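You operate a simulated robot arm through the tools that you are given. There is no shell and no other tool. Be economical: measure what you need, move in short steps, check, and stop when the job is done.

You are at the controls of a simulated robot arm. One attempt, no reset.

TASK
Try the site box's trip: main on, breaker 1 on, TEST, RESET, then both off again.

Only the result counts: the job must be done as asked and must still hold three seconds after the hand-in. Knocking over, shifting, dropping, spilling or breaking anything else fails it.

THE ROBOT
A 6-joint arm with a two-finger parallel gripper, fixed in place. Base frame: the origin is at the foot of the arm, x ahead of it, y to its left, z up. Readings come in m, rad, newtons and seconds.
With the tool pointing down near the work surface it reaches from about 0.24 to 0.66 m from the base axis. Its first joint turns from -1.152 to 1.152 rad. Payload 2.9 kg.
The TCP is the grasp point between the finger pads, 0.03 m short of the fingertips. In the tool frame z runs along the fingers and y along their closing line. The gripper opens to 0.11 m. The fingers are 0.02 m wide and 0.01 m thick; the gripper's body (0.048 by 0.112 m) begins 0.055 m behind the TCP.
Orientation is that of the tool frame in the base frame, as a unit quaternion [x, y, z, w]. With the fingers straight down and closing along the base's y, the tool's x points along the base's -x, its y along +y and its z along -z.

THE INTERFACE
- The arm moves only by the tool move_arm. Its argument "plan" is text: rows parted by semicolons, each of 7 numbers parted by spaces: the shift along the tool's x, y, z in m, then the turn, a rotation vector about the tool's x, y, z in rad, then the opening, from 0 (shut) to 1 (fully open). In form: dx dy dz ax ay az grip; .... A call has 1 to 20 rows; each row is the pose to reach, as a shift and turn from the pose commanded when the call began, along the tool's axes at that moment. Each row takes 0.2 s and may step no farther than 0.05 m and 0.15 rad from the row before; otherwise, or with a gripper value out of range, the whole call is refused. Where a pose cannot be reached the arm comes as near as it can. A force on the tool above 90 N (or 10 N above the force at the start of the call, whichever is more), or a blocked arm, ends the call early, and 0.2 s more pass. The fingers move at their own pace (about 0.108 m/s each) and stop on an object; they squeeze with about 34 N. The grip force told is the motor's: it shows also when the fingers shut on nothing. Time passes only in rows, and 0.2 s behind the last, so rows that repeat a pose let the fingers close. It gives the time, the measured TCP pose, the force on the tool (base axes), the opening and the grip force at its end, in the units of the frame above (readings bear some noise), with the torque about the TCP (base axes, N m) and any sound that the robot's microphone picked up, and new pictures: "pictures" is both (left out), scene, wrist or none.
- Cameras (640 x 400 px; columns grow to the right, rows downward): "scene" is fixed at [0.0894, 0.4439, 1.3858]; the picture's right is [-0.63, -0.78, 0.00], its down [-0.43, 0.35, -0.83] and it looks along [0.64, -0.52, -0.56] (base axes); focal length 266 px, centre (320, 200). "wrist" rides on the gripper at [0.072, 0.017, -0.103] in the tool frame; the picture's right is [-0.23, 0.97, 0.00], its down [-0.76, -0.18, -0.62] and it looks along [-0.61, -0.14, 0.78] (tool axes); focal length 222 px, centre (320, 200). There is no depth. A picture from a camera that has moved, and an enlarged one, comes with that camera's place and axes in the base frame and with its lens.
- zoom(camera, box): a new picture of the part [left, top, right, bottom] of that camera's present view, enlarged. It takes no simulated time.
- finish_job(): hands the job in; it is judged then, once.

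Go step by step. Nothing tells you positions but the pictures and the camera data: compare them with the known pose of the tool, close in by small moves and look again before you grip or let go. The budget is 120 turns and 200 pictures, counting those below and the enlarged ones. Unless the task says otherwise, let go and move clear before handing in, and close with one line.

The tools are called after ">>>" by a JSON object that holds its "name" and its "arguments". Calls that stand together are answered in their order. move_arm: Moves the arm, as the interface text tells. Its arguments: {"type":"object","properties":{"plan":{"type":"string"},"pictures":{"type":"string","enum":["both","scene","wrist","none"]}},"required":["plan"]} The other tools are called the same way: zoom (camera, box) takes an enlarged picture of a part of a camera's view; finish_job () hands the job in.

At the start:

```text
t: 0.0
eef_pos: [0.3849, 0.04, 1.2506]
tcp_rot: [0.0, 1.0, 0.0, 0.0]
force: [0.4, 0.1, 0.0]
moment: [-0.02, -0.01, 0.01]
finger_gap: 0.1103
grip_force: 0.1
```

scene: 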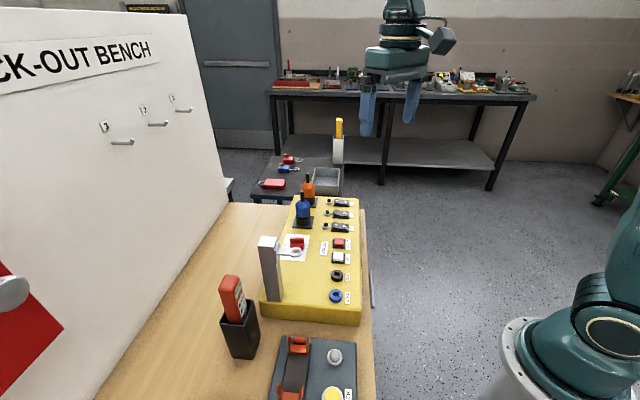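
wrist: 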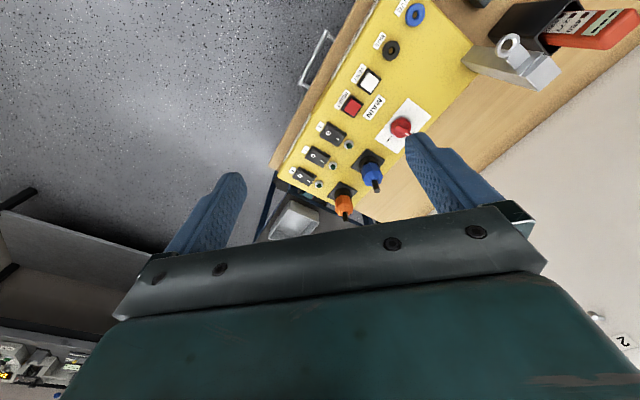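

I see a yellow site box on a bench with a main switch, a gray post with a hasp, breakers, and test/reset buttons. I'll zoom in to read the labels before moving.

>>> {"name": "zoom", "arguments": {"camera": "scene", "box": [250, 170, 380, 330]}}

>>> {"name": "zoom", "arguments": {"camera": "wrist", "box": [270, 0, 510, 220]}}

```text
2.50 times, centred on (315, 250) of scene
camera zoom: at [0.0894, 0.4439, 1.3858], right [-0.63, -0.78, 0.0], down [-0.43, 0.35, -0.83], along [0.64, -0.52, -0.56], focal length 664 px, centre (332, 75)
```

zoom: 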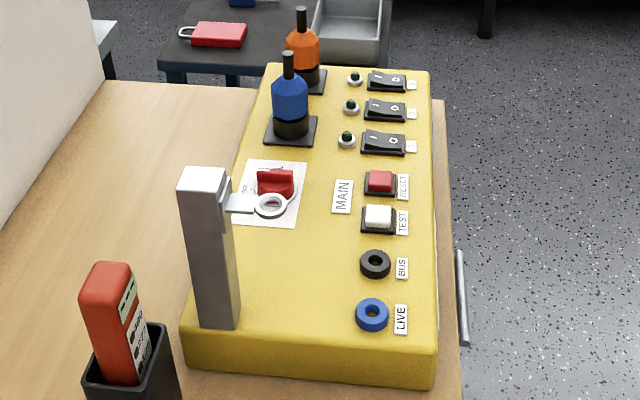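

```text
1.82 times, centred on (390, 110) of wrist
camera zoom: at [0.3144, 0.0568, 1.3537], right [0.23, 0.97, 0.0], down [0.76, -0.18, 0.62], along [0.61, -0.14, -0.78], focal length 404 px, centre (193, 364)
```

zoom: 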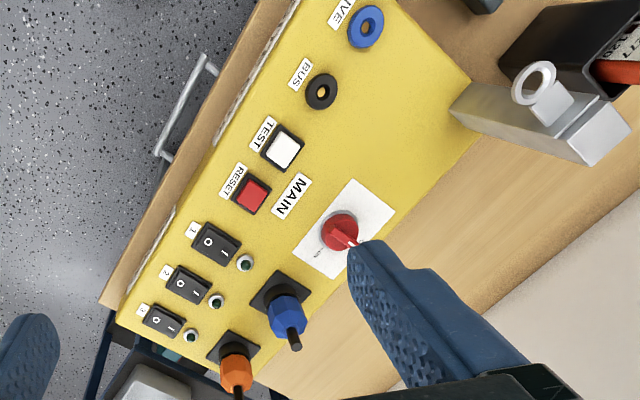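

The main knob triangulates to about (0.51, 0.18, 0.92). I need the breaker labels and the main dial's markings.

>>> {"name": "zoom", "arguments": {"camera": "scene", "box": [315, 190, 365, 240]}}

>>> {"name": "zoom", "arguments": {"camera": "wrist", "box": [270, 60, 380, 220]}}

>>> {"name": "zoom", "arguments": {"camera": "scene", "box": [265, 225, 325, 270]}}

>>> {"name": "zoom", "arguments": {"camera": "wrist", "box": [370, 90, 440, 160]}}

```text
8.00 times, centred on (340, 215) of scene
camera zoom: at [0.0894, 0.4439, 1.3858], right [-0.63, -0.78, 0.0], down [-0.43, 0.35, -0.83], along [0.64, -0.52, -0.56], focal length 2126 px, centre (160, 80)
```

zoom: 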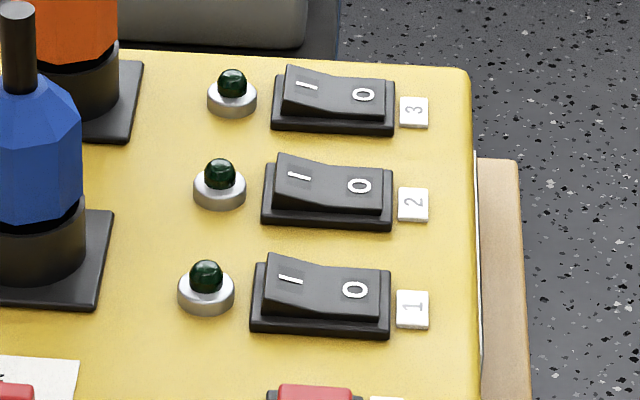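

```text
2.50 times, centred on (325, 140) of wrist
camera zoom: at [0.3144, 0.0568, 1.3537], right [0.23, 0.97, 0.0], down [0.76, -0.18, 0.62], along [0.61, -0.14, -0.78], focal length 555 px, centre (308, 350)
```

zoom: 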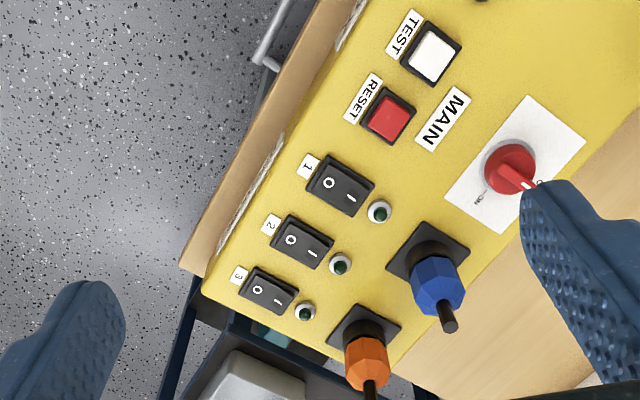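

```text
8.89 times, centred on (295, 248) of scene
camera zoom: at [0.0894, 0.4439, 1.3858], right [-0.63, -0.78, 0.0], down [-0.43, 0.35, -0.83], along [0.64, -0.52, -0.56], focal length 2362 px, centre (542, -222)
```

zoom: 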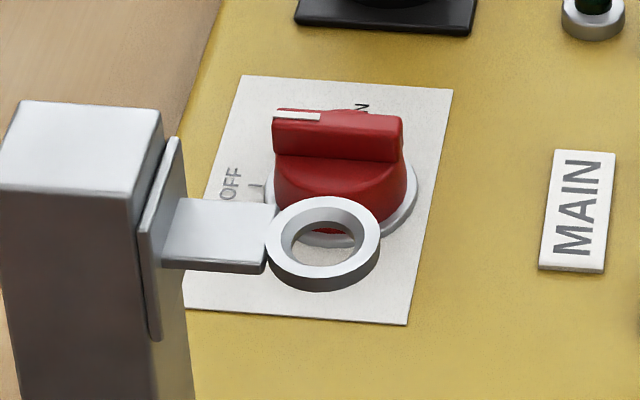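

```text
5.71 times, centred on (405, 125) of wrist
camera zoom: at [0.3144, 0.0568, 1.3537], right [0.23, 0.97, 0.0], down [0.76, -0.18, 0.62], along [0.61, -0.14, -0.78], focal length 1269 px, centre (-166, 629)
```

zoom: 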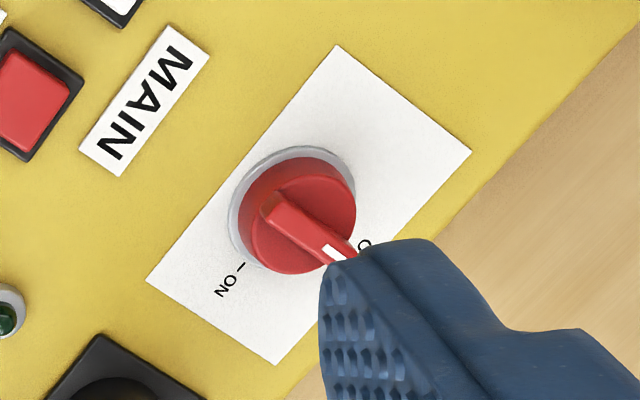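

Both switches are off: the main knob points to OFF (+v) and ON is a quarter turn clockwise, toward the plugs. The panel is yawed about 45°, so I'll turn the tool to match and come down for a closer look.

>>> {"name": "move_arm", "arguments": {"plan": "-0.011 0.01 0.022 0 0 -0.131 0.6; -0.022 0.02 0.044 0 0 -0.262 0.4; -0.033 0.03 0.066 0 0 -0.393 0.4; -0.044 0.04 0.088 0 0 -0.524 0.4; -0.055 0.05 0.11 0 0 -0.655 0.4; -0.065 0.06 0.13 0 0 -0.785 0.4; -0.065 0.06 0.13 0 0 -0.785 0.4"}}

```text
t: 1.6
eef_pos: [0.4524, 0.0996, 1.1205]
tcp_rot: [-0.384, 0.923, -0.001, -0.001]
force: [-0.3, 0.4, 0.0]
moment: [0.01, -0.03, -0.04]
finger_gap: 0.0439
grip_force: 0.1
camera wrist: at [0.3891, 0.0606, 1.2243], right [-0.53, 0.85, 0.0], down [0.66, 0.41, 0.62], along [0.53, 0.33, -0.78], focal length 222 px, centre (320, 200)
```

scene: 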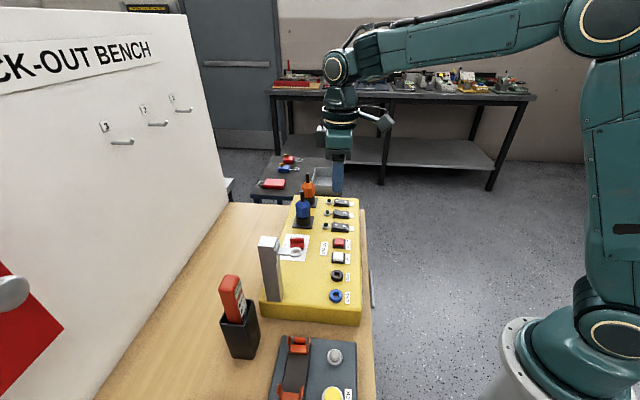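
wrist: 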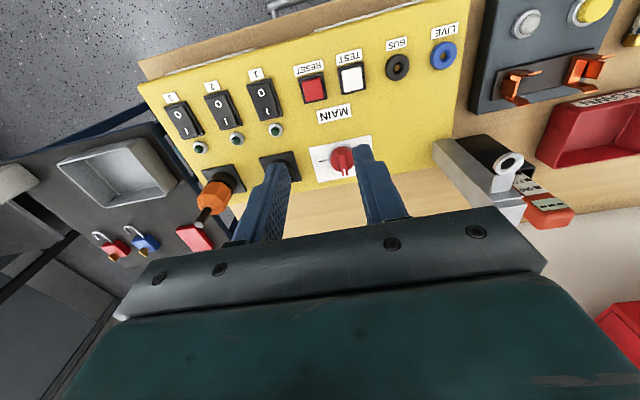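

The camera now faces the panel squarely. I'll enlarge it to measure the controls.

>>> {"name": "zoom", "arguments": {"camera": "wrist", "box": [140, 30, 390, 200]}}

>>> {"name": "zoom", "arguments": {"camera": "scene", "box": [280, 160, 380, 280]}}

```text
2.35 times, centred on (265, 115) of wrist
camera zoom: at [0.3891, 0.0606, 1.2243], right [-0.53, 0.85, 0.0], down [0.66, 0.41, 0.62], along [0.53, 0.33, -0.78], focal length 523 px, centre (449, 400)
```

zoom: 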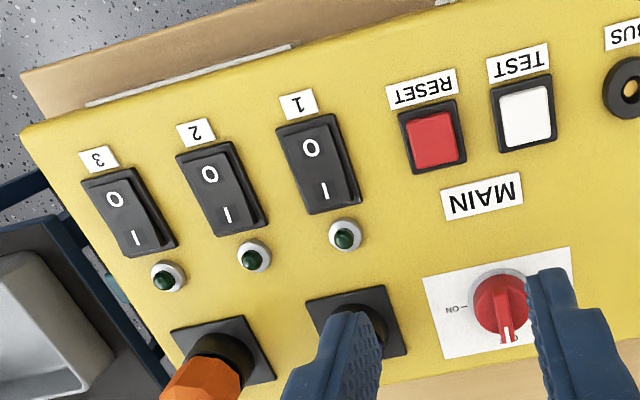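

```text
3.33 times, centred on (330, 220) of scene
camera zoom: at [0.0894, 0.4439, 1.3858], right [-0.63, -0.78, 0.0], down [-0.43, 0.35, -0.83], along [0.64, -0.52, -0.56], focal length 886 px, centre (287, 133)
```

zoom: 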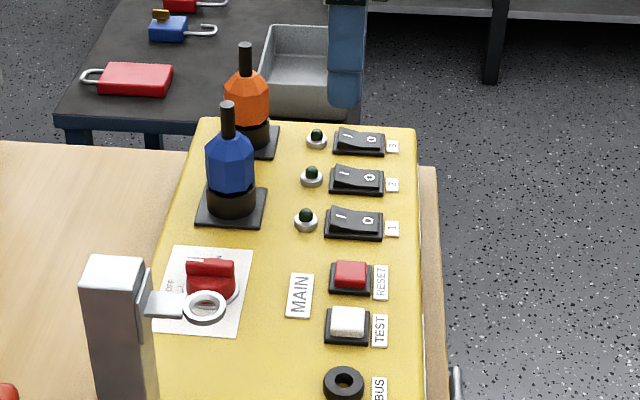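

The knob is at about (0.508, 0.176), top z about 0.93; RESET is (0.449, 0.090), TEST (0.414, 0.126), breaker 1's I end (0.505, 0.052). Next I hover over the main knob with the fingers straddling its bar.

>>> {"name": "move_arm", "arguments": {"plan": "-0.045 0.007 0.02 0 0 0 0.4; -0.0933 0.0144 0.03 0 0 0 0.4; -0.0933 0.0144 0.07 0 0 0 0.4; -0.0933 0.0144 0.11 0 0 0 0.4; -0.0933 0.0144 0.135 0 0 0 0.4; -0.0933 0.0144 0.135 0 0 0 0.4"}}

>>> {"name": "zoom", "arguments": {"camera": "scene", "box": [250, 160, 380, 290]}}

>>> {"name": "zoom", "arguments": {"camera": "wrist", "box": [220, 90, 420, 215]}}

```text
t: 3.0
eef_pos: [0.5055, 0.1769, 0.9843]
tcp_rot: [-0.383, 0.924, 0.0, 0.0]
force: [-0.4, -0.4, 0.9]
moment: [0.04, 0.0, 0.01]
finger_gap: 0.0438
grip_force: 0.0
camera wrist: at [0.4439, 0.1365, 1.0886], right [-0.53, 0.85, 0.0], down [0.66, 0.41, 0.62], along [0.53, 0.33, -0.78], focal length 222 px, centre (320, 200)
```

scene: 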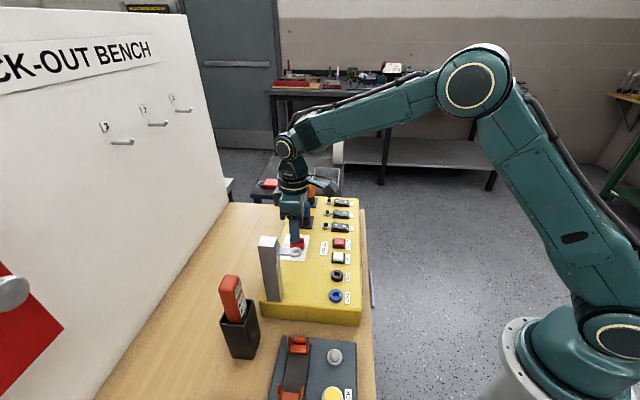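
wrist: 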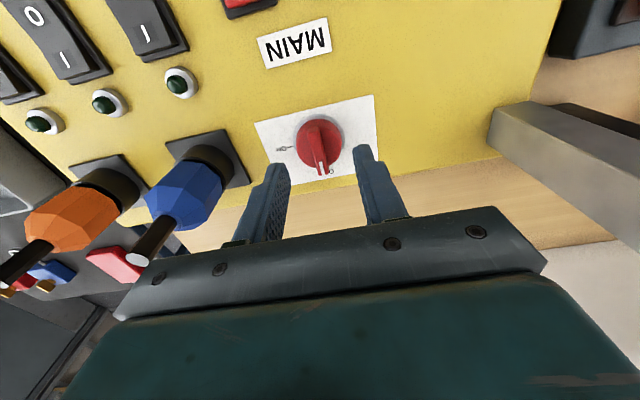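

```text
3.08 times, centred on (315, 225) of scene
camera zoom: at [0.0894, 0.4439, 1.3858], right [-0.63, -0.78, 0.0], down [-0.43, 0.35, -0.83], along [0.64, -0.52, -0.56], focal length 818 px, centre (335, 123)
```

zoom: 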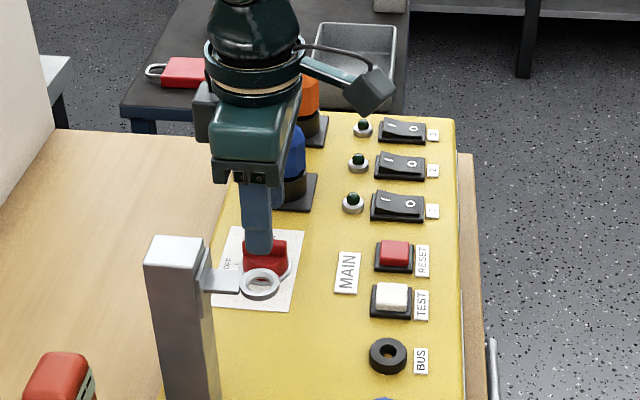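

```text
3.20 times, centred on (320, 152) of wrist
camera zoom: at [0.4439, 0.1365, 1.0886], right [-0.53, 0.85, 0.0], down [0.66, 0.41, 0.62], along [0.53, 0.33, -0.78], focal length 711 px, centre (320, 352)
```

zoom: 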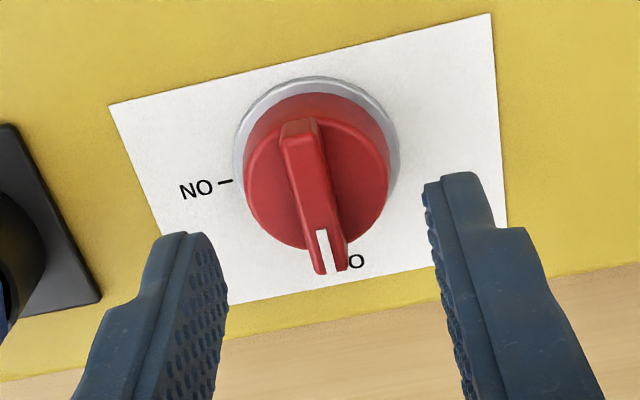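

The fingers straddle the bar, which points along the tool's x axis. I'll correct by about 3 mm, lower so the tips overlap the bar and close.

>>> {"name": "move_arm", "arguments": {"plan": "-0.002 -0.003 0.01 0 0 0 0.4; -0.002 -0.003 0.022 0 0 0 0.4; -0.002 -0.003 0.03 0 0 0 0.4; -0.002 -0.003 0.036 0 0 0 0.4; -0.002 -0.003 0.036 0 0 0 0.2; -0.002 -0.003 0.036 0 0 0 0; -0.002 -0.003 0.036 0 0 0 0"}}

>>> {"name": "zoom", "arguments": {"camera": "wrist", "box": [220, 90, 420, 215]}}

>>> {"name": "zoom", "arguments": {"camera": "scene", "box": [250, 160, 380, 290]}}

```text
t: 4.6
eef_pos: [0.5088, 0.1766, 0.9496]
tcp_rot: [-0.384, 0.923, 0.001, 0.0]
force: [-14.2, 13.8, 10.6]
moment: [0.33, 0.64, 0.02]
finger_gap: 0.0361
grip_force: 44.7
camera wrist: at [0.4473, 0.137, 1.0534], right [-0.53, 0.85, 0.0], down [0.66, 0.41, 0.62], along [0.53, 0.33, -0.78], focal length 222 px, centre (320, 200)
```

scene: 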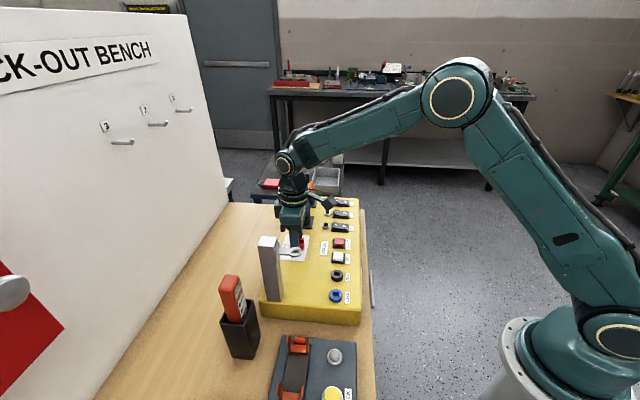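
wrist: 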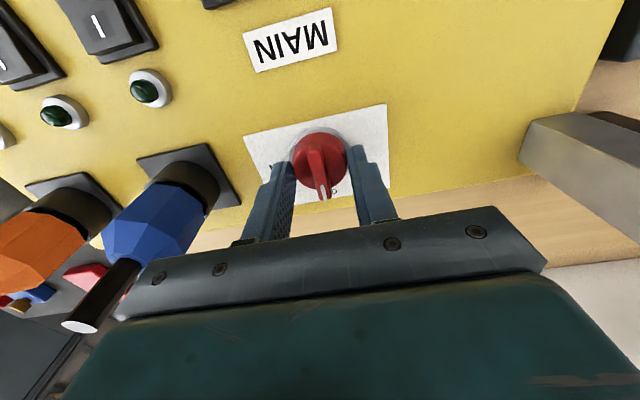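

```text
3.20 times, centred on (320, 152) of wrist
camera zoom: at [0.4473, 0.137, 1.0534], right [-0.53, 0.85, 0.0], down [0.66, 0.41, 0.62], along [0.53, 0.33, -0.78], focal length 711 px, centre (320, 352)
```

zoom: 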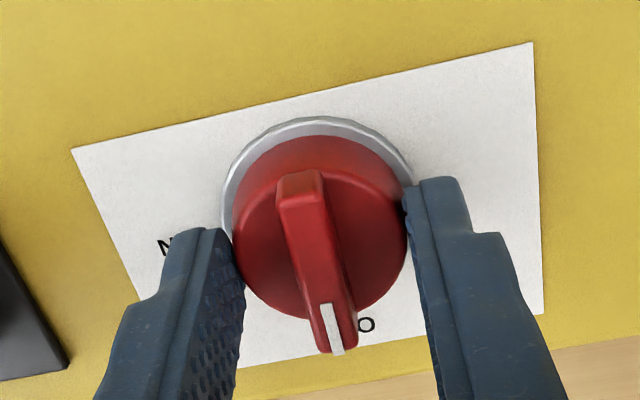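

```text
3.08 times, centred on (315, 225) of scene
camera zoom: at [0.0889, 0.4442, 1.3858], right [-0.63, -0.78, 0.0], down [-0.43, 0.35, -0.83], along [0.65, -0.52, -0.56], focal length 818 px, centre (335, 123)
```

zoom: 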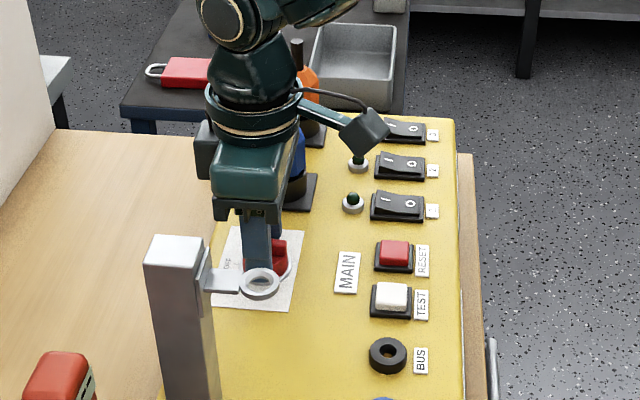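

The fingers closed on the round knob skirt (36 mm), not the bar. I'll open, rise 7 mm and close again on the bar itself.

>>> {"name": "move_arm", "arguments": {"plan": "0 0 0 0 0 0 0.45; 0 0 0 0 0 0 0.45; 0 0 -0.007 0 0 0 0.45; 0 0 -0.007 0 0 0 0.25; 0 0 -0.007 0 0 0 0; 0 0 -0.007 0 0 0 0; 0 0 -0.007 0 0 0 0", "pictures": "none"}}

>>> {"name": "zoom", "arguments": {"camera": "wrist", "box": [220, 90, 420, 215]}}

```text
t: 6.2
eef_pos: [0.5097, 0.1772, 0.9558]
tcp_rot: [-0.384, 0.923, 0.001, -0.001]
force: [-15.0, 16.1, -1.1]
moment: [0.21, 0.67, 0.01]
finger_gap: 0.035
grip_force: 44.6
```

```text
3.20 times, centred on (320, 152) of wrist
camera zoom: at [0.4473, 0.1369, 1.0596], right [-0.53, 0.85, 0.0], down [0.66, 0.42, 0.62], along [0.53, 0.33, -0.78], focal length 711 px, centre (320, 352)
```

zoom: 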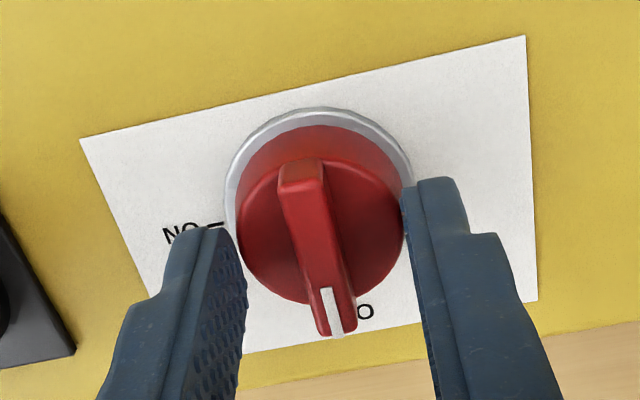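

Still the tapered skirt (35 mm), so its top is higher than I judged. I'll rise another 8 mm and try the bar again, shifted slightly.

>>> {"name": "move_arm", "arguments": {"plan": "0 0 0 0 0 0 0.45; 0 0 0 0 0 0 0.45; 0 0.0015 -0.008 0 0 0 0.45; 0 0.0015 -0.008 0 0 0 0.25; 0 0.0015 -0.008 0 0 0 0; 0 0.0015 -0.008 0 0 0 0; 0 0.0015 -0.008 0 0 0 0", "pictures": "none"}}

>>> {"name": "zoom", "arguments": {"camera": "wrist", "box": [220, 90, 420, 215]}}

>>> {"name": "zoom", "arguments": {"camera": "scene", "box": [250, 190, 350, 270]}}

```text
t: 7.8
eef_pos: [0.5088, 0.1757, 0.9652]
tcp_rot: [-0.383, 0.924, 0.0, 0.0]
force: [-1.6, 2.0, 0.2]
moment: [0.03, 0.08, 0.01]
finger_gap: 0.0088
grip_force: 44.6
```

```text
3.20 times, centred on (320, 152) of wrist
camera zoom: at [0.4467, 0.137, 1.0684], right [-0.53, 0.85, 0.0], down [0.66, 0.41, 0.62], along [0.53, 0.33, -0.78], focal length 711 px, centre (320, 352)
```

zoom: 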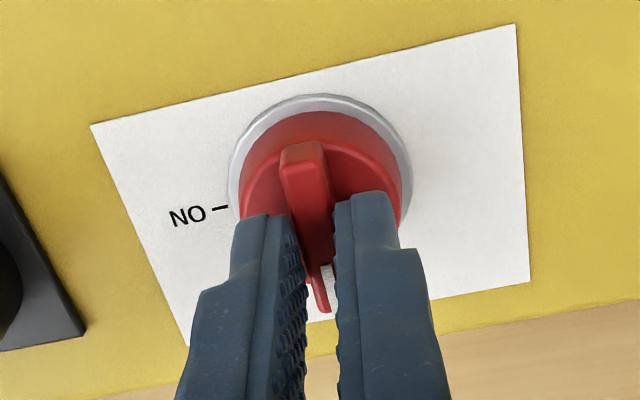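

```text
5.00 times, centred on (300, 230) of scene
camera zoom: at [0.0894, 0.4439, 1.3858], right [-0.63, -0.78, 0.0], down [-0.43, 0.35, -0.83], along [0.64, -0.52, -0.56], focal length 1328 px, centre (420, 50)
```

zoom: 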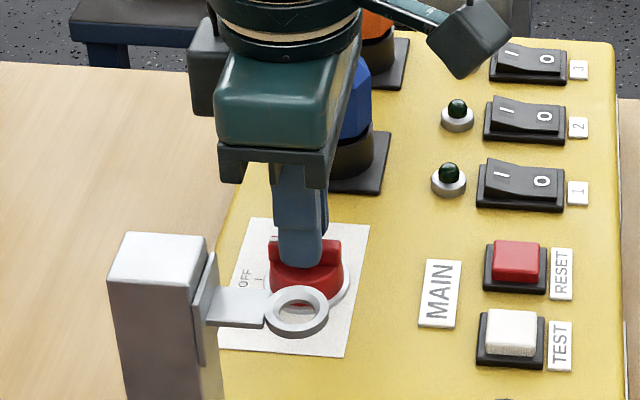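

The bar is gripped (8.8 mm). Turning the first half toward ON, then checking clearance of the wrist camera from the post.

>>> {"name": "move_arm", "arguments": {"plan": "0 0 0 0 0 0.131 0; 0 0 0 0 0 0.262 0; 0 0 0 0 0 0.393 0; 0 0 0 0 0 0.524 0; 0 0 0 0 0 0.655 0; 0 0 0 0 0 0.785 0", "pictures": "none"}}

>>> {"name": "zoom", "arguments": {"camera": "scene", "box": [240, 170, 370, 270]}}

>>> {"name": "zoom", "arguments": {"camera": "wrist", "box": [120, 30, 640, 320]}}

```text
t: 9.2
eef_pos: [0.5099, 0.1757, 0.9637]
tcp_rot: [0.001, 1.0, 0.0, 0.0]
force: [-7.3, 0.7, 11.3]
moment: [0.05, 0.88, 0.0]
finger_gap: 0.0087
grip_force: 45.0
```

```text
4.00 times, centred on (305, 220) of scene
camera zoom: at [0.0891, 0.4439, 1.3859], right [-0.63, -0.78, 0.0], down [-0.43, 0.35, -0.83], along [0.64, -0.52, -0.56], focal length 1063 px, centre (380, 120)
```

zoom: 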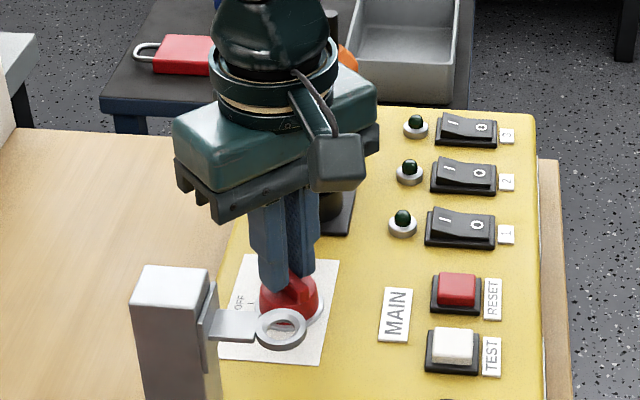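

```text
1.23 times, centred on (380, 175) of wrist
camera zoom: at [0.4374, 0.1935, 1.0683], right [0.23, 0.97, 0.0], down [0.76, -0.18, 0.62], along [0.61, -0.14, -0.78], focal length 273 px, centre (246, 231)
```

zoom: 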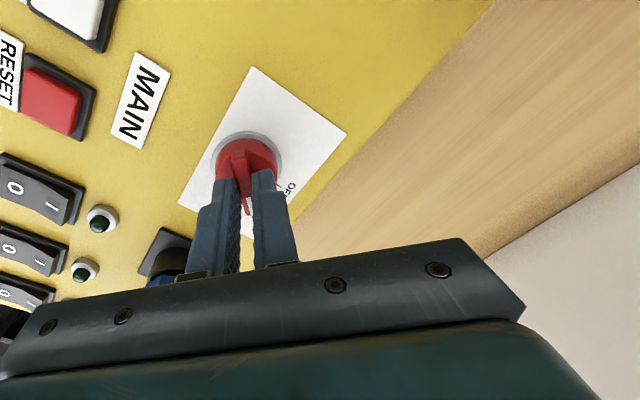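

The knob follows and clearance is fine. Turning the other half.

>>> {"name": "move_arm", "arguments": {"plan": "0 0 0 0 0 0.131 0; 0 0 0 0 0 0.262 0; 0 0 0 0 0 0.393 0; 0 0 0 0 0 0.524 0; 0 0 0 0 0 0.655 0; 0 0 0 0 0 0.785 0; 0 0 0 0 0 0.785 0", "pictures": "none"}}

>>> {"name": "zoom", "arguments": {"camera": "scene", "box": [240, 170, 370, 270]}}

>>> {"name": "zoom", "arguments": {"camera": "wrist", "box": [120, 30, 640, 320]}}

```text
t: 10.8
eef_pos: [0.5086, 0.177, 0.9655]
tcp_rot: [0.383, 0.924, 0.0, 0.0]
force: [-12.1, 1.6, 17.7]
moment: [0.25, 0.55, -0.01]
finger_gap: 0.0087
grip_force: 44.8
```

```text
4.00 times, centred on (305, 220) of scene
camera zoom: at [0.0888, 0.4438, 1.3859], right [-0.63, -0.78, 0.0], down [-0.43, 0.35, -0.83], along [0.65, -0.52, -0.56], focal length 1063 px, centre (380, 120)
```

zoom: 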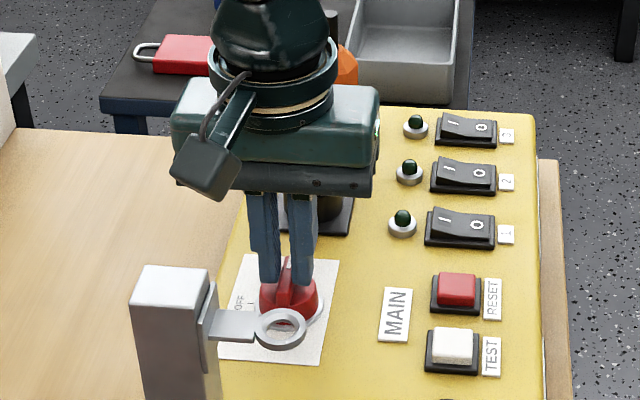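

```text
1.23 times, centred on (380, 175) of wrist
camera zoom: at [0.4705, 0.2398, 1.0683], right [0.85, 0.53, 0.0], down [0.41, -0.66, 0.62], along [0.33, -0.53, -0.78], focal length 273 px, centre (246, 231)
```

zoom: 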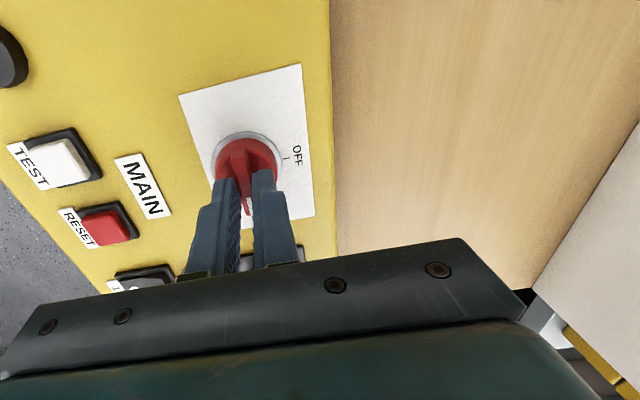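

The knob has turned 90°. Releasing, rising and checking the pointer.

>>> {"name": "move_arm", "arguments": {"plan": "0 0 0 0 0 0 0.3; 0 0 0 0 0 0 0.3; 0 0 -0.03 0 0 0 0.3; 0 0 -0.07 0 0 0 0.3; 0 0 -0.11 0 0 0 0.3; 0 0 -0.11 0 0 -0.131 0.3; 0 0 -0.11 0 0 -0.262 0.3; 0 0 -0.11 0 0 -0.393 0.2; 0 0 -0.11 0 0 -0.524 0.1; 0 0 -0.11 0 0 -0.655 0; 0 0 -0.11 0 0 -0.785 0; 0 0 -0.11 0 0 -0.916 0; 0 0 -0.11 0 0 -1.047 0; 0 0 -0.11 0 0 -1.178 0; 0 0 -0.11 0 0 -1.309 0; 0 0 -0.11 0 0 -1.44 0; 0 0 -0.11 0 0 -1.571 0", "pictures": "wrist"}}

>>> {"name": "zoom", "arguments": {"camera": "scene", "box": [265, 180, 365, 280]}}

```text
t: 14.4
eef_pos: [0.5088, 0.1767, 1.074]
tcp_rot: [-0.384, 0.923, 0.0, -0.001]
force: [-0.6, -0.4, -0.4]
moment: [0.02, -0.02, 0.01]
finger_gap: 0.0002
grip_force: 33.7
camera wrist: at [0.4471, 0.1368, 1.1776], right [-0.53, 0.85, 0.0], down [0.66, 0.41, 0.62], along [0.53, 0.33, -0.78], focal length 222 px, centre (320, 200)
```

wrist: 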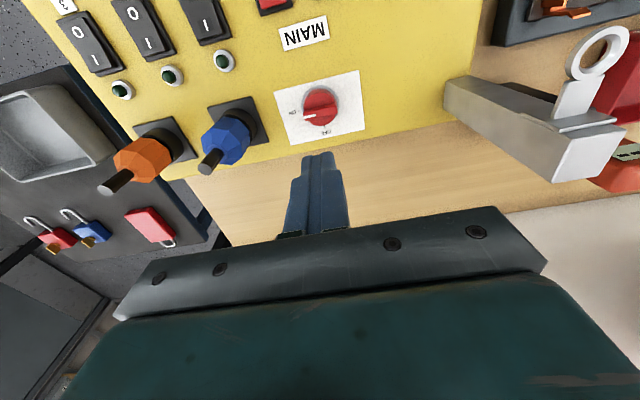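

```text
4.00 times, centred on (315, 230) of scene
camera zoom: at [0.0894, 0.4439, 1.3858], right [-0.63, -0.78, 0.0], down [-0.43, 0.35, -0.83], along [0.64, -0.52, -0.56], focal length 1063 px, centre (340, 80)
```

zoom: 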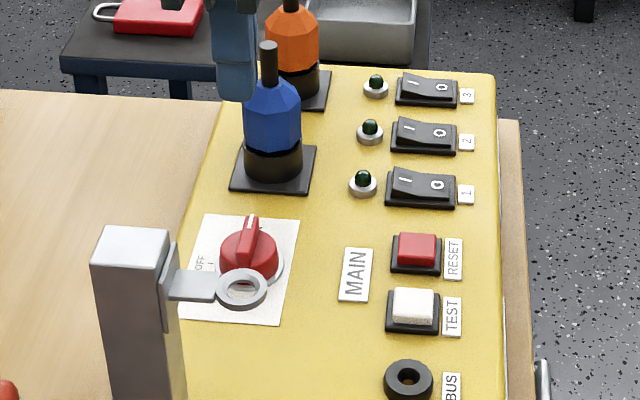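

Main is ON. Next I move the closed fingers above breaker 1's I end.

>>> {"name": "move_arm", "arguments": {"plan": "0.032 -0.028 0 0 0 0 0; 0.064 -0.056 0 0 0 0 0; 0.0942 -0.0832 0 0 0 0 0; 0.0942 -0.0832 0.04 0 0 0 0; 0.0942 -0.0832 0.07 0 0 0 0; 0.0942 -0.0832 0.07 0 0 0 0", "pictures": "none"}}

>>> {"name": "zoom", "arguments": {"camera": "scene", "box": [290, 170, 370, 250]}}

>>> {"name": "zoom", "arguments": {"camera": "wrist", "box": [200, 60, 440, 210]}}

```text
t: 15.8
eef_pos: [0.5014, 0.0517, 1.0034]
tcp_rot: [-0.383, 0.924, 0.0, 0.001]
force: [-0.7, -0.6, 0.3]
moment: [0.02, 0.0, -0.01]
finger_gap: 0.0002
grip_force: 33.9
```

```text
5.00 times, centred on (330, 210) of scene
camera zoom: at [0.0894, 0.4439, 1.3858], right [-0.63, -0.78, 0.0], down [-0.43, 0.35, -0.83], along [0.64, -0.52, -0.56], focal length 1328 px, centre (270, 150)
```

zoom: 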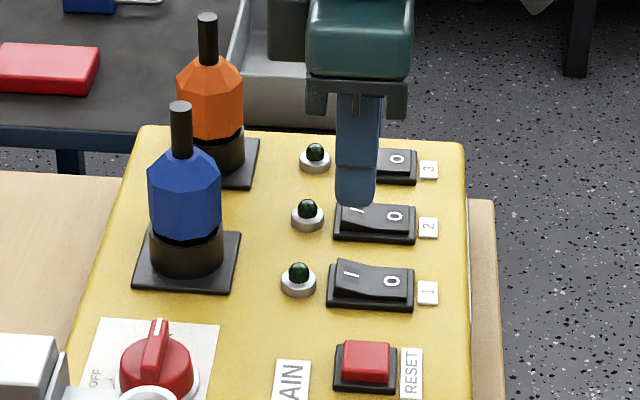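

```text
2.67 times, centred on (320, 135) of wrist
camera zoom: at [0.4393, 0.0117, 1.1074], right [-0.53, 0.85, 0.0], down [0.66, 0.41, 0.62], along [0.53, 0.33, -0.78], focal length 592 px, centre (320, 373)
```

zoom: 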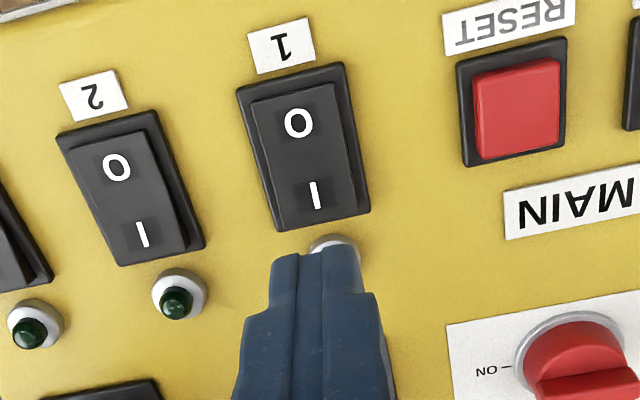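

The tip is almost over the I mark. I'll shift about 3 mm and press down in small steps.

>>> {"name": "move_arm", "arguments": {"plan": "-0.001 -0.0027 0.02 0 0 0 0; -0.001 -0.0027 0.036 0 0 0 0; -0.001 -0.0027 0.042 0 0 0 0; -0.001 -0.0027 0.046 0 0 0 0; -0.001 -0.0027 0.05 0 0 0 0; -0.001 -0.0027 0.053 0 0 0 0; -0.001 -0.0027 0.053 0 0 0 0", "pictures": "none"}}

>>> {"name": "zoom", "arguments": {"camera": "scene", "box": [300, 190, 360, 250]}}

>>> {"name": "zoom", "arguments": {"camera": "wrist", "box": [200, 60, 440, 210]}}

```text
t: 17.4
eef_pos: [0.5046, 0.0492, 0.9497]
tcp_rot: [-0.383, 0.924, 0.0, 0.0]
force: [0.8, 0.2, 0.3]
moment: [-0.02, -0.02, -0.03]
finger_gap: 0.0
grip_force: 34.3
```

```text
6.67 times, centred on (330, 220) of scene
camera zoom: at [0.0894, 0.4439, 1.3858], right [-0.63, -0.78, 0.0], down [-0.43, 0.35, -0.83], along [0.64, -0.52, -0.56], focal length 1771 px, centre (253, 67)
```

zoom: 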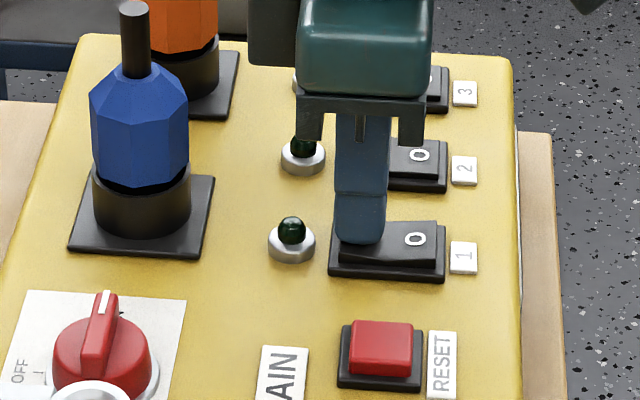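

```text
2.67 times, centred on (320, 135) of wrist
camera zoom: at [0.4421, 0.0105, 1.0542], right [-0.53, 0.85, 0.0], down [0.66, 0.41, 0.62], along [0.53, 0.33, -0.78], focal length 592 px, centre (320, 373)
```

zoom: 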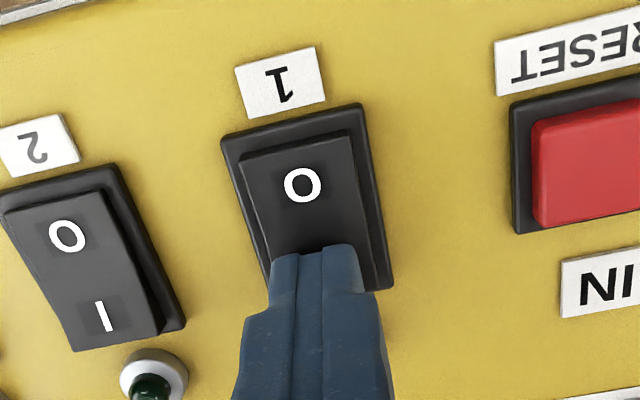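

The 0 side seems to have risen. I'll lift off and check the rocker and lamp.

>>> {"name": "move_arm", "arguments": {"plan": "0 0 -0.03 0 0 0 0; 0.02 0 -0.05 0 0 0 0; 0.02 0 -0.05 0 0 0 0", "pictures": "none"}}

>>> {"name": "zoom", "arguments": {"camera": "scene", "box": [300, 190, 360, 250]}}

>>> {"name": "zoom", "arguments": {"camera": "wrist", "box": [200, 60, 440, 210]}}

```text
t: 18.2
eef_pos: [0.4895, 0.0371, 1.0006]
tcp_rot: [-0.383, 0.924, 0.0, 0.0]
force: [0.5, 0.2, 0.0]
moment: [0.01, -0.01, 0.03]
finger_gap: 0.0
grip_force: 34.3
```

```text
6.67 times, centred on (330, 220) of scene
camera zoom: at [0.0894, 0.4439, 1.3858], right [-0.63, -0.78, 0.0], down [-0.43, 0.35, -0.83], along [0.64, -0.52, -0.56], focal length 1771 px, centre (253, 67)
```

zoom: 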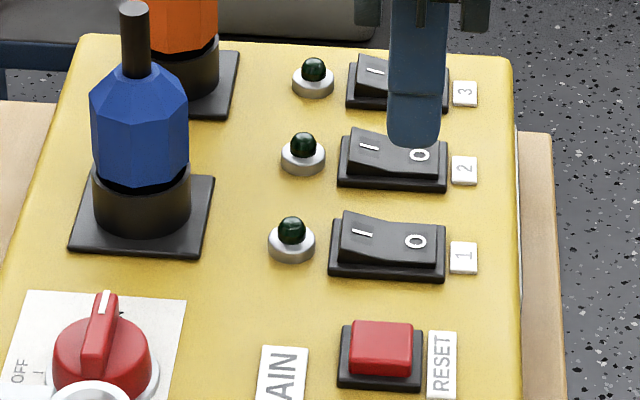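

```text
2.67 times, centred on (320, 135) of wrist
camera zoom: at [0.4278, -0.0028, 1.1049], right [-0.53, 0.85, 0.0], down [0.66, 0.41, 0.62], along [0.53, 0.33, -0.78], focal length 592 px, centre (320, 373)
```

zoom: 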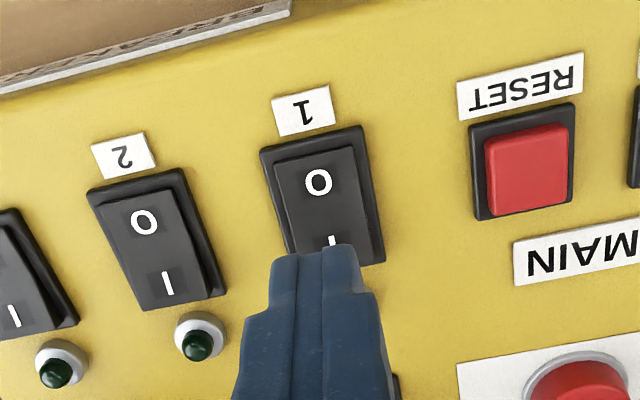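

It had not been touched: the rocker is still at 0. I'll return and press deeper, in small steps.

>>> {"name": "move_arm", "arguments": {"plan": "-0.02 0 0.03 0 0 0 0; -0.02 0 0.05 0 0 0 0; -0.02 0 0.053 0 0 0 0; -0.02 0 0.056 0 0 0 0; -0.02 0 0.058 0 0 0 0", "pictures": "none"}}

```text
t: 19.4
eef_pos: [0.505, 0.0508, 0.9501]
tcp_rot: [-0.383, 0.924, -0.002, 0.005]
force: [-16.0, 3.9, 66.2]
moment: [-0.32, 0.97, -0.15]
finger_gap: 0.0001
grip_force: 33.8
```

>>> {"name": "zoom", "arguments": {"camera": "scene", "box": [310, 195, 360, 245]}}

>>> {"name": "zoom", "arguments": {"camera": "wrist", "box": [220, 90, 420, 215]}}

```text
8.00 times, centred on (335, 220) of scene
camera zoom: at [0.088, 0.4439, 1.3859], right [-0.63, -0.78, 0.0], down [-0.43, 0.35, -0.83], along [0.65, -0.52, -0.56], focal length 2126 px, centre (200, 40)
```

zoom: 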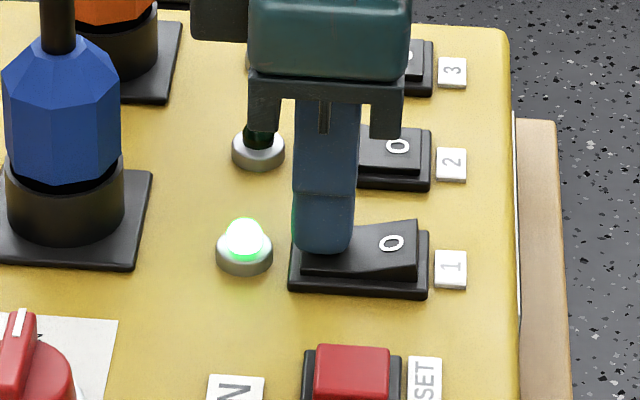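

```text
3.20 times, centred on (320, 152) of wrist
camera zoom: at [0.4415, 0.0111, 1.0529], right [-0.53, 0.85, 0.0], down [0.66, 0.41, 0.63], along [0.54, 0.33, -0.78], focal length 711 px, centre (320, 352)
```

zoom: 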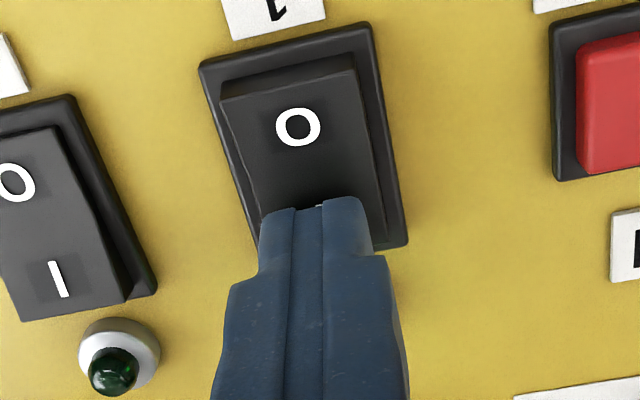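

Breaker 1 is on and its lamp is lit. Lifting off and moving over TEST.

>>> {"name": "move_arm", "arguments": {"plan": "0 0 -0.03 0 0 0 0; 0 0 -0.058 0 0 0 0; 0.004 0.04 -0.058 0 0 0 0; 0.008 0.08 -0.058 0 0 0 0; 0.0115 0.117 -0.058 0 0 0 0; 0.0115 0.117 -0.058 0 0 0 0", "pictures": "none"}}

>>> {"name": "zoom", "arguments": {"camera": "scene", "box": [300, 190, 370, 270]}}

>>> {"name": "zoom", "arguments": {"camera": "wrist", "box": [200, 60, 440, 210]}}

```text
t: 20.8
eef_pos: [0.4134, 0.1241, 1.0]
tcp_rot: [-0.383, 0.924, 0.0, 0.001]
force: [0.2, -0.1, -0.4]
moment: [0.01, -0.01, -0.01]
finger_gap: 0.0002
grip_force: 34.1
```

```text
5.00 times, centred on (335, 230) of scene
camera zoom: at [0.0894, 0.4439, 1.3858], right [-0.63, -0.78, 0.0], down [-0.43, 0.35, -0.83], along [0.64, -0.52, -0.56], focal length 1328 px, centre (245, 50)
```

zoom: 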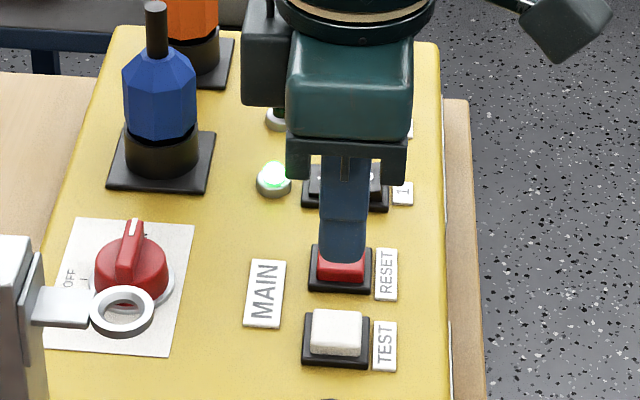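

```text
2.67 times, centred on (320, 135) of wrist
camera zoom: at [0.3509, 0.0842, 1.1043], right [-0.53, 0.85, 0.0], down [0.66, 0.41, 0.62], along [0.53, 0.33, -0.78], focal length 592 px, centre (320, 373)
```

zoom: 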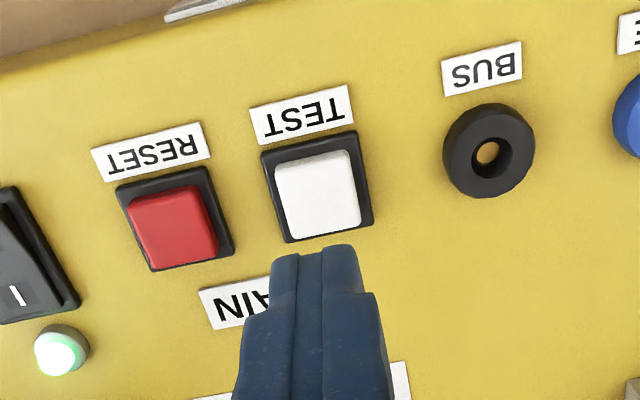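

The tip is centred on TEST. Pressing down in small steps.

>>> {"name": "move_arm", "arguments": {"plan": "0 0 0.025 0 0 0 0; 0 0 0.042 0 0 0 0; 0 0 0.048 0 0 0 0; 0 0 0.052 0 0 0 0; 0 0 0.055 0 0 0 0; 0 0 0.057 0 0 0 0", "pictures": "none"}}

>>> {"name": "zoom", "arguments": {"camera": "scene", "box": [300, 190, 370, 270]}}

```text
t: 22.2
eef_pos: [0.4123, 0.1246, 0.9446]
tcp_rot: [-0.383, 0.924, 0.0, 0.002]
force: [-3.2, -2.8, 18.2]
moment: [-0.08, 0.12, 0.02]
finger_gap: 0.0
grip_force: 34.4
heard: click
```

```text
5.00 times, centred on (335, 230) of scene
camera zoom: at [0.0891, 0.4438, 1.3859], right [-0.63, -0.78, 0.0], down [-0.43, 0.35, -0.83], along [0.64, -0.52, -0.56], focal length 1328 px, centre (245, 50)
```

zoom: 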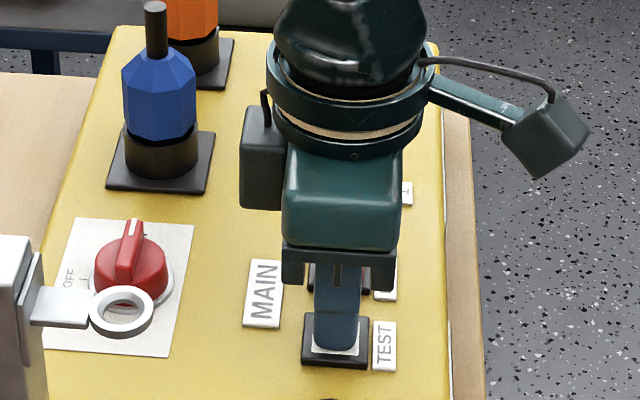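

TEST clicked. Lifting off and moving over RESET, checking the lamp and the rocker.

>>> {"name": "move_arm", "arguments": {"plan": "0 0 -0.03 0 0 0 0; 0 0 -0.057 0 0 0 0; 0.0013 -0.025 -0.057 0 0 0 0; 0.0013 -0.048 -0.057 0 0 0 0; 0.0013 -0.048 -0.057 0 0 0 0", "pictures": "none"}}

>>> {"name": "zoom", "arguments": {"camera": "scene", "box": [300, 190, 370, 270]}}

>>> {"name": "zoom", "arguments": {"camera": "wrist", "box": [200, 60, 440, 210]}}

```text
t: 23.4
eef_pos: [0.4464, 0.0895, 1.001]
tcp_rot: [-0.382, 0.924, 0.0, 0.0]
force: [-0.2, -0.4, -0.3]
moment: [0.01, -0.01, 0.02]
finger_gap: 0.0
grip_force: 34.2
```

```text
5.00 times, centred on (335, 230) of scene
camera zoom: at [0.0894, 0.4439, 1.3858], right [-0.63, -0.78, 0.0], down [-0.43, 0.35, -0.83], along [0.64, -0.52, -0.56], focal length 1328 px, centre (245, 50)
```

zoom: 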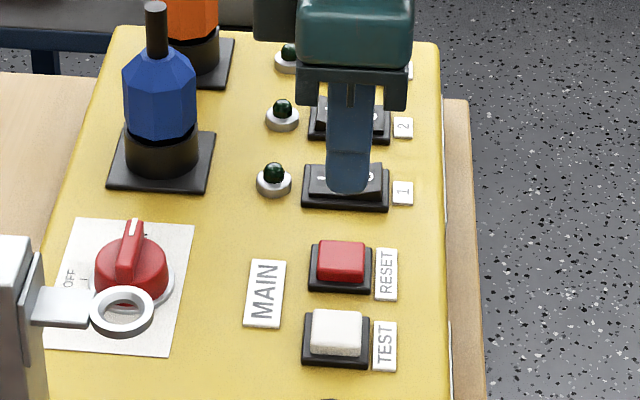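

```text
2.67 times, centred on (320, 135) of wrist
camera zoom: at [0.3849, 0.0497, 1.1046], right [-0.53, 0.85, 0.0], down [0.66, 0.41, 0.62], along [0.53, 0.33, -0.78], focal length 592 px, centre (320, 373)
```

zoom: 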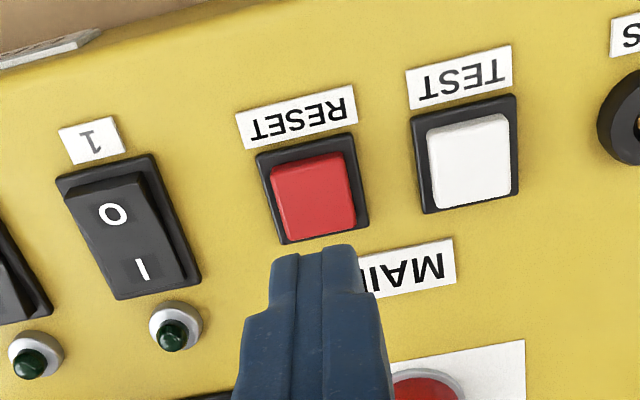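

The trip worked: the lamp went out. Now pressing RESET.

>>> {"name": "move_arm", "arguments": {"plan": "0 -0.0015 0.025 0 0 0 0; 0 -0.0015 0.042 0 0 0 0; 0 -0.0015 0.048 0 0 0 0; 0 -0.0015 0.052 0 0 0 0; 0 -0.0015 0.055 0 0 0 0; 0 -0.0015 0.058 0 0 0 0", "pictures": "none"}}

>>> {"name": "zoom", "arguments": {"camera": "scene", "box": [300, 190, 370, 270]}}

```text
t: 24.8
eef_pos: [0.448, 0.0874, 0.9445]
tcp_rot: [-0.382, 0.924, 0.0, 0.001]
force: [-5.2, -0.7, 20.5]
moment: [-0.04, 0.16, 0.07]
finger_gap: 0.0
grip_force: 33.9
heard: click
```

```text
5.00 times, centred on (335, 230) of scene
camera zoom: at [0.089, 0.4438, 1.3859], right [-0.63, -0.78, 0.0], down [-0.43, 0.35, -0.83], along [0.64, -0.52, -0.56], focal length 1328 px, centre (245, 50)
```

zoom: 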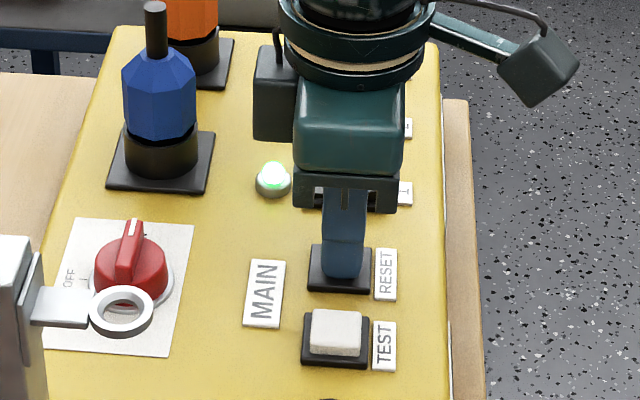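

RESET clicked and lamp 1 is lit again. Lifting and moving above breaker 1's 0 end.

>>> {"name": "move_arm", "arguments": {"plan": "0 0 -0.03 0 0 0 0; 0 0 -0.058 0 0 0 0; 0.004 -0.033 -0.058 0 0 0 0; 0.0083 -0.0665 -0.058 0 0 0 0; 0.0083 -0.0665 -0.058 0 0 0 0", "pictures": "none"}}

>>> {"name": "zoom", "arguments": {"camera": "scene", "box": [300, 190, 370, 270]}}

>>> {"name": "zoom", "arguments": {"camera": "wrist", "box": [200, 60, 440, 210]}}

```text
t: 26.0
eef_pos: [0.489, 0.0356, 1.0019]
tcp_rot: [-0.383, 0.924, -0.001, 0.0]
force: [-0.3, 0.6, -0.3]
moment: [0.0, -0.01, 0.01]
finger_gap: 0.0
grip_force: 33.6
```

```text
5.00 times, centred on (335, 230) of scene
camera zoom: at [0.0895, 0.4439, 1.3858], right [-0.63, -0.78, 0.0], down [-0.43, 0.35, -0.83], along [0.64, -0.52, -0.56], focal length 1328 px, centre (245, 50)
```

zoom: 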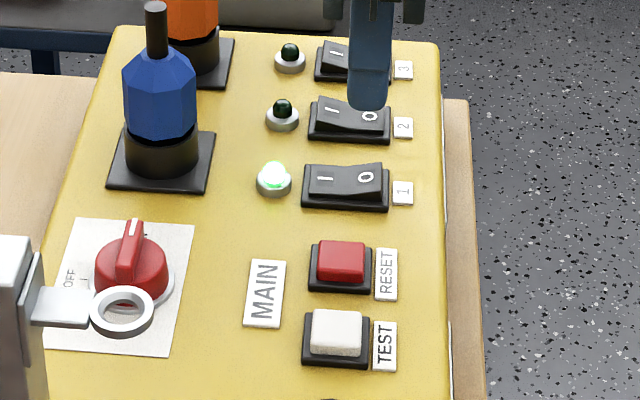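

```text
2.67 times, centred on (320, 135) of wrist
camera zoom: at [0.427, -0.0035, 1.105], right [-0.53, 0.85, 0.0], down [0.66, 0.41, 0.62], along [0.53, 0.33, -0.78], focal length 592 px, centre (320, 373)
```

zoom: 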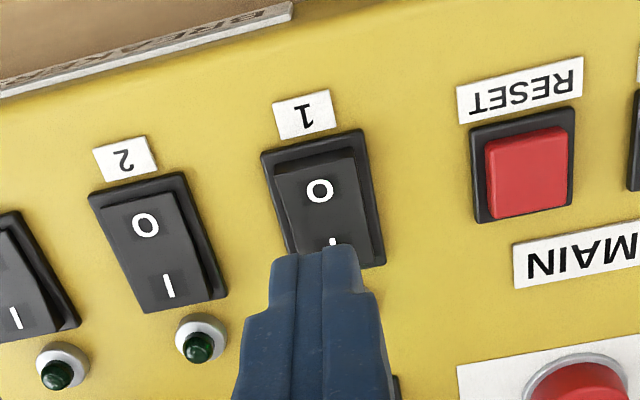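

The tip is centred on the 0 mark. Pressing it down.

>>> {"name": "move_arm", "arguments": {"plan": "0 0 0.025 0 0 0 0; 0 0 0.042 0 0 0 0; 0 0 0.048 0 0 0 0; 0 0 0.052 0 0 0 0; 0 0 0.056 0 0 0 0; 0 0 0.058 0 0 0 0; 0 0 0.03 0 0 0 0; 0 0 0 0 0 0 0", "pictures": "none"}}

>>> {"name": "zoom", "arguments": {"camera": "scene", "box": [300, 190, 370, 270]}}

```text
t: 27.8
eef_pos: [0.4877, 0.036, 1.0015]
tcp_rot: [-0.382, 0.924, 0.001, 0.001]
force: [0.1, 0.4, 0.0]
moment: [-0.01, -0.02, 0.03]
finger_gap: 0.0
grip_force: 34.3
```

```text
5.00 times, centred on (335, 230) of scene
camera zoom: at [0.0894, 0.4439, 1.3858], right [-0.63, -0.78, 0.0], down [-0.43, 0.35, -0.83], along [0.64, -0.52, -0.56], focal length 1328 px, centre (245, 50)
```

zoom: 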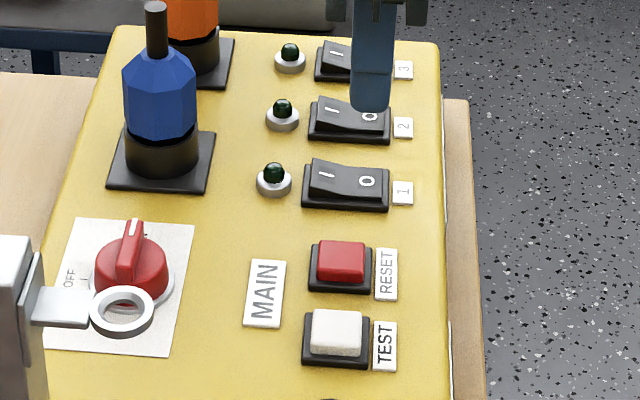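

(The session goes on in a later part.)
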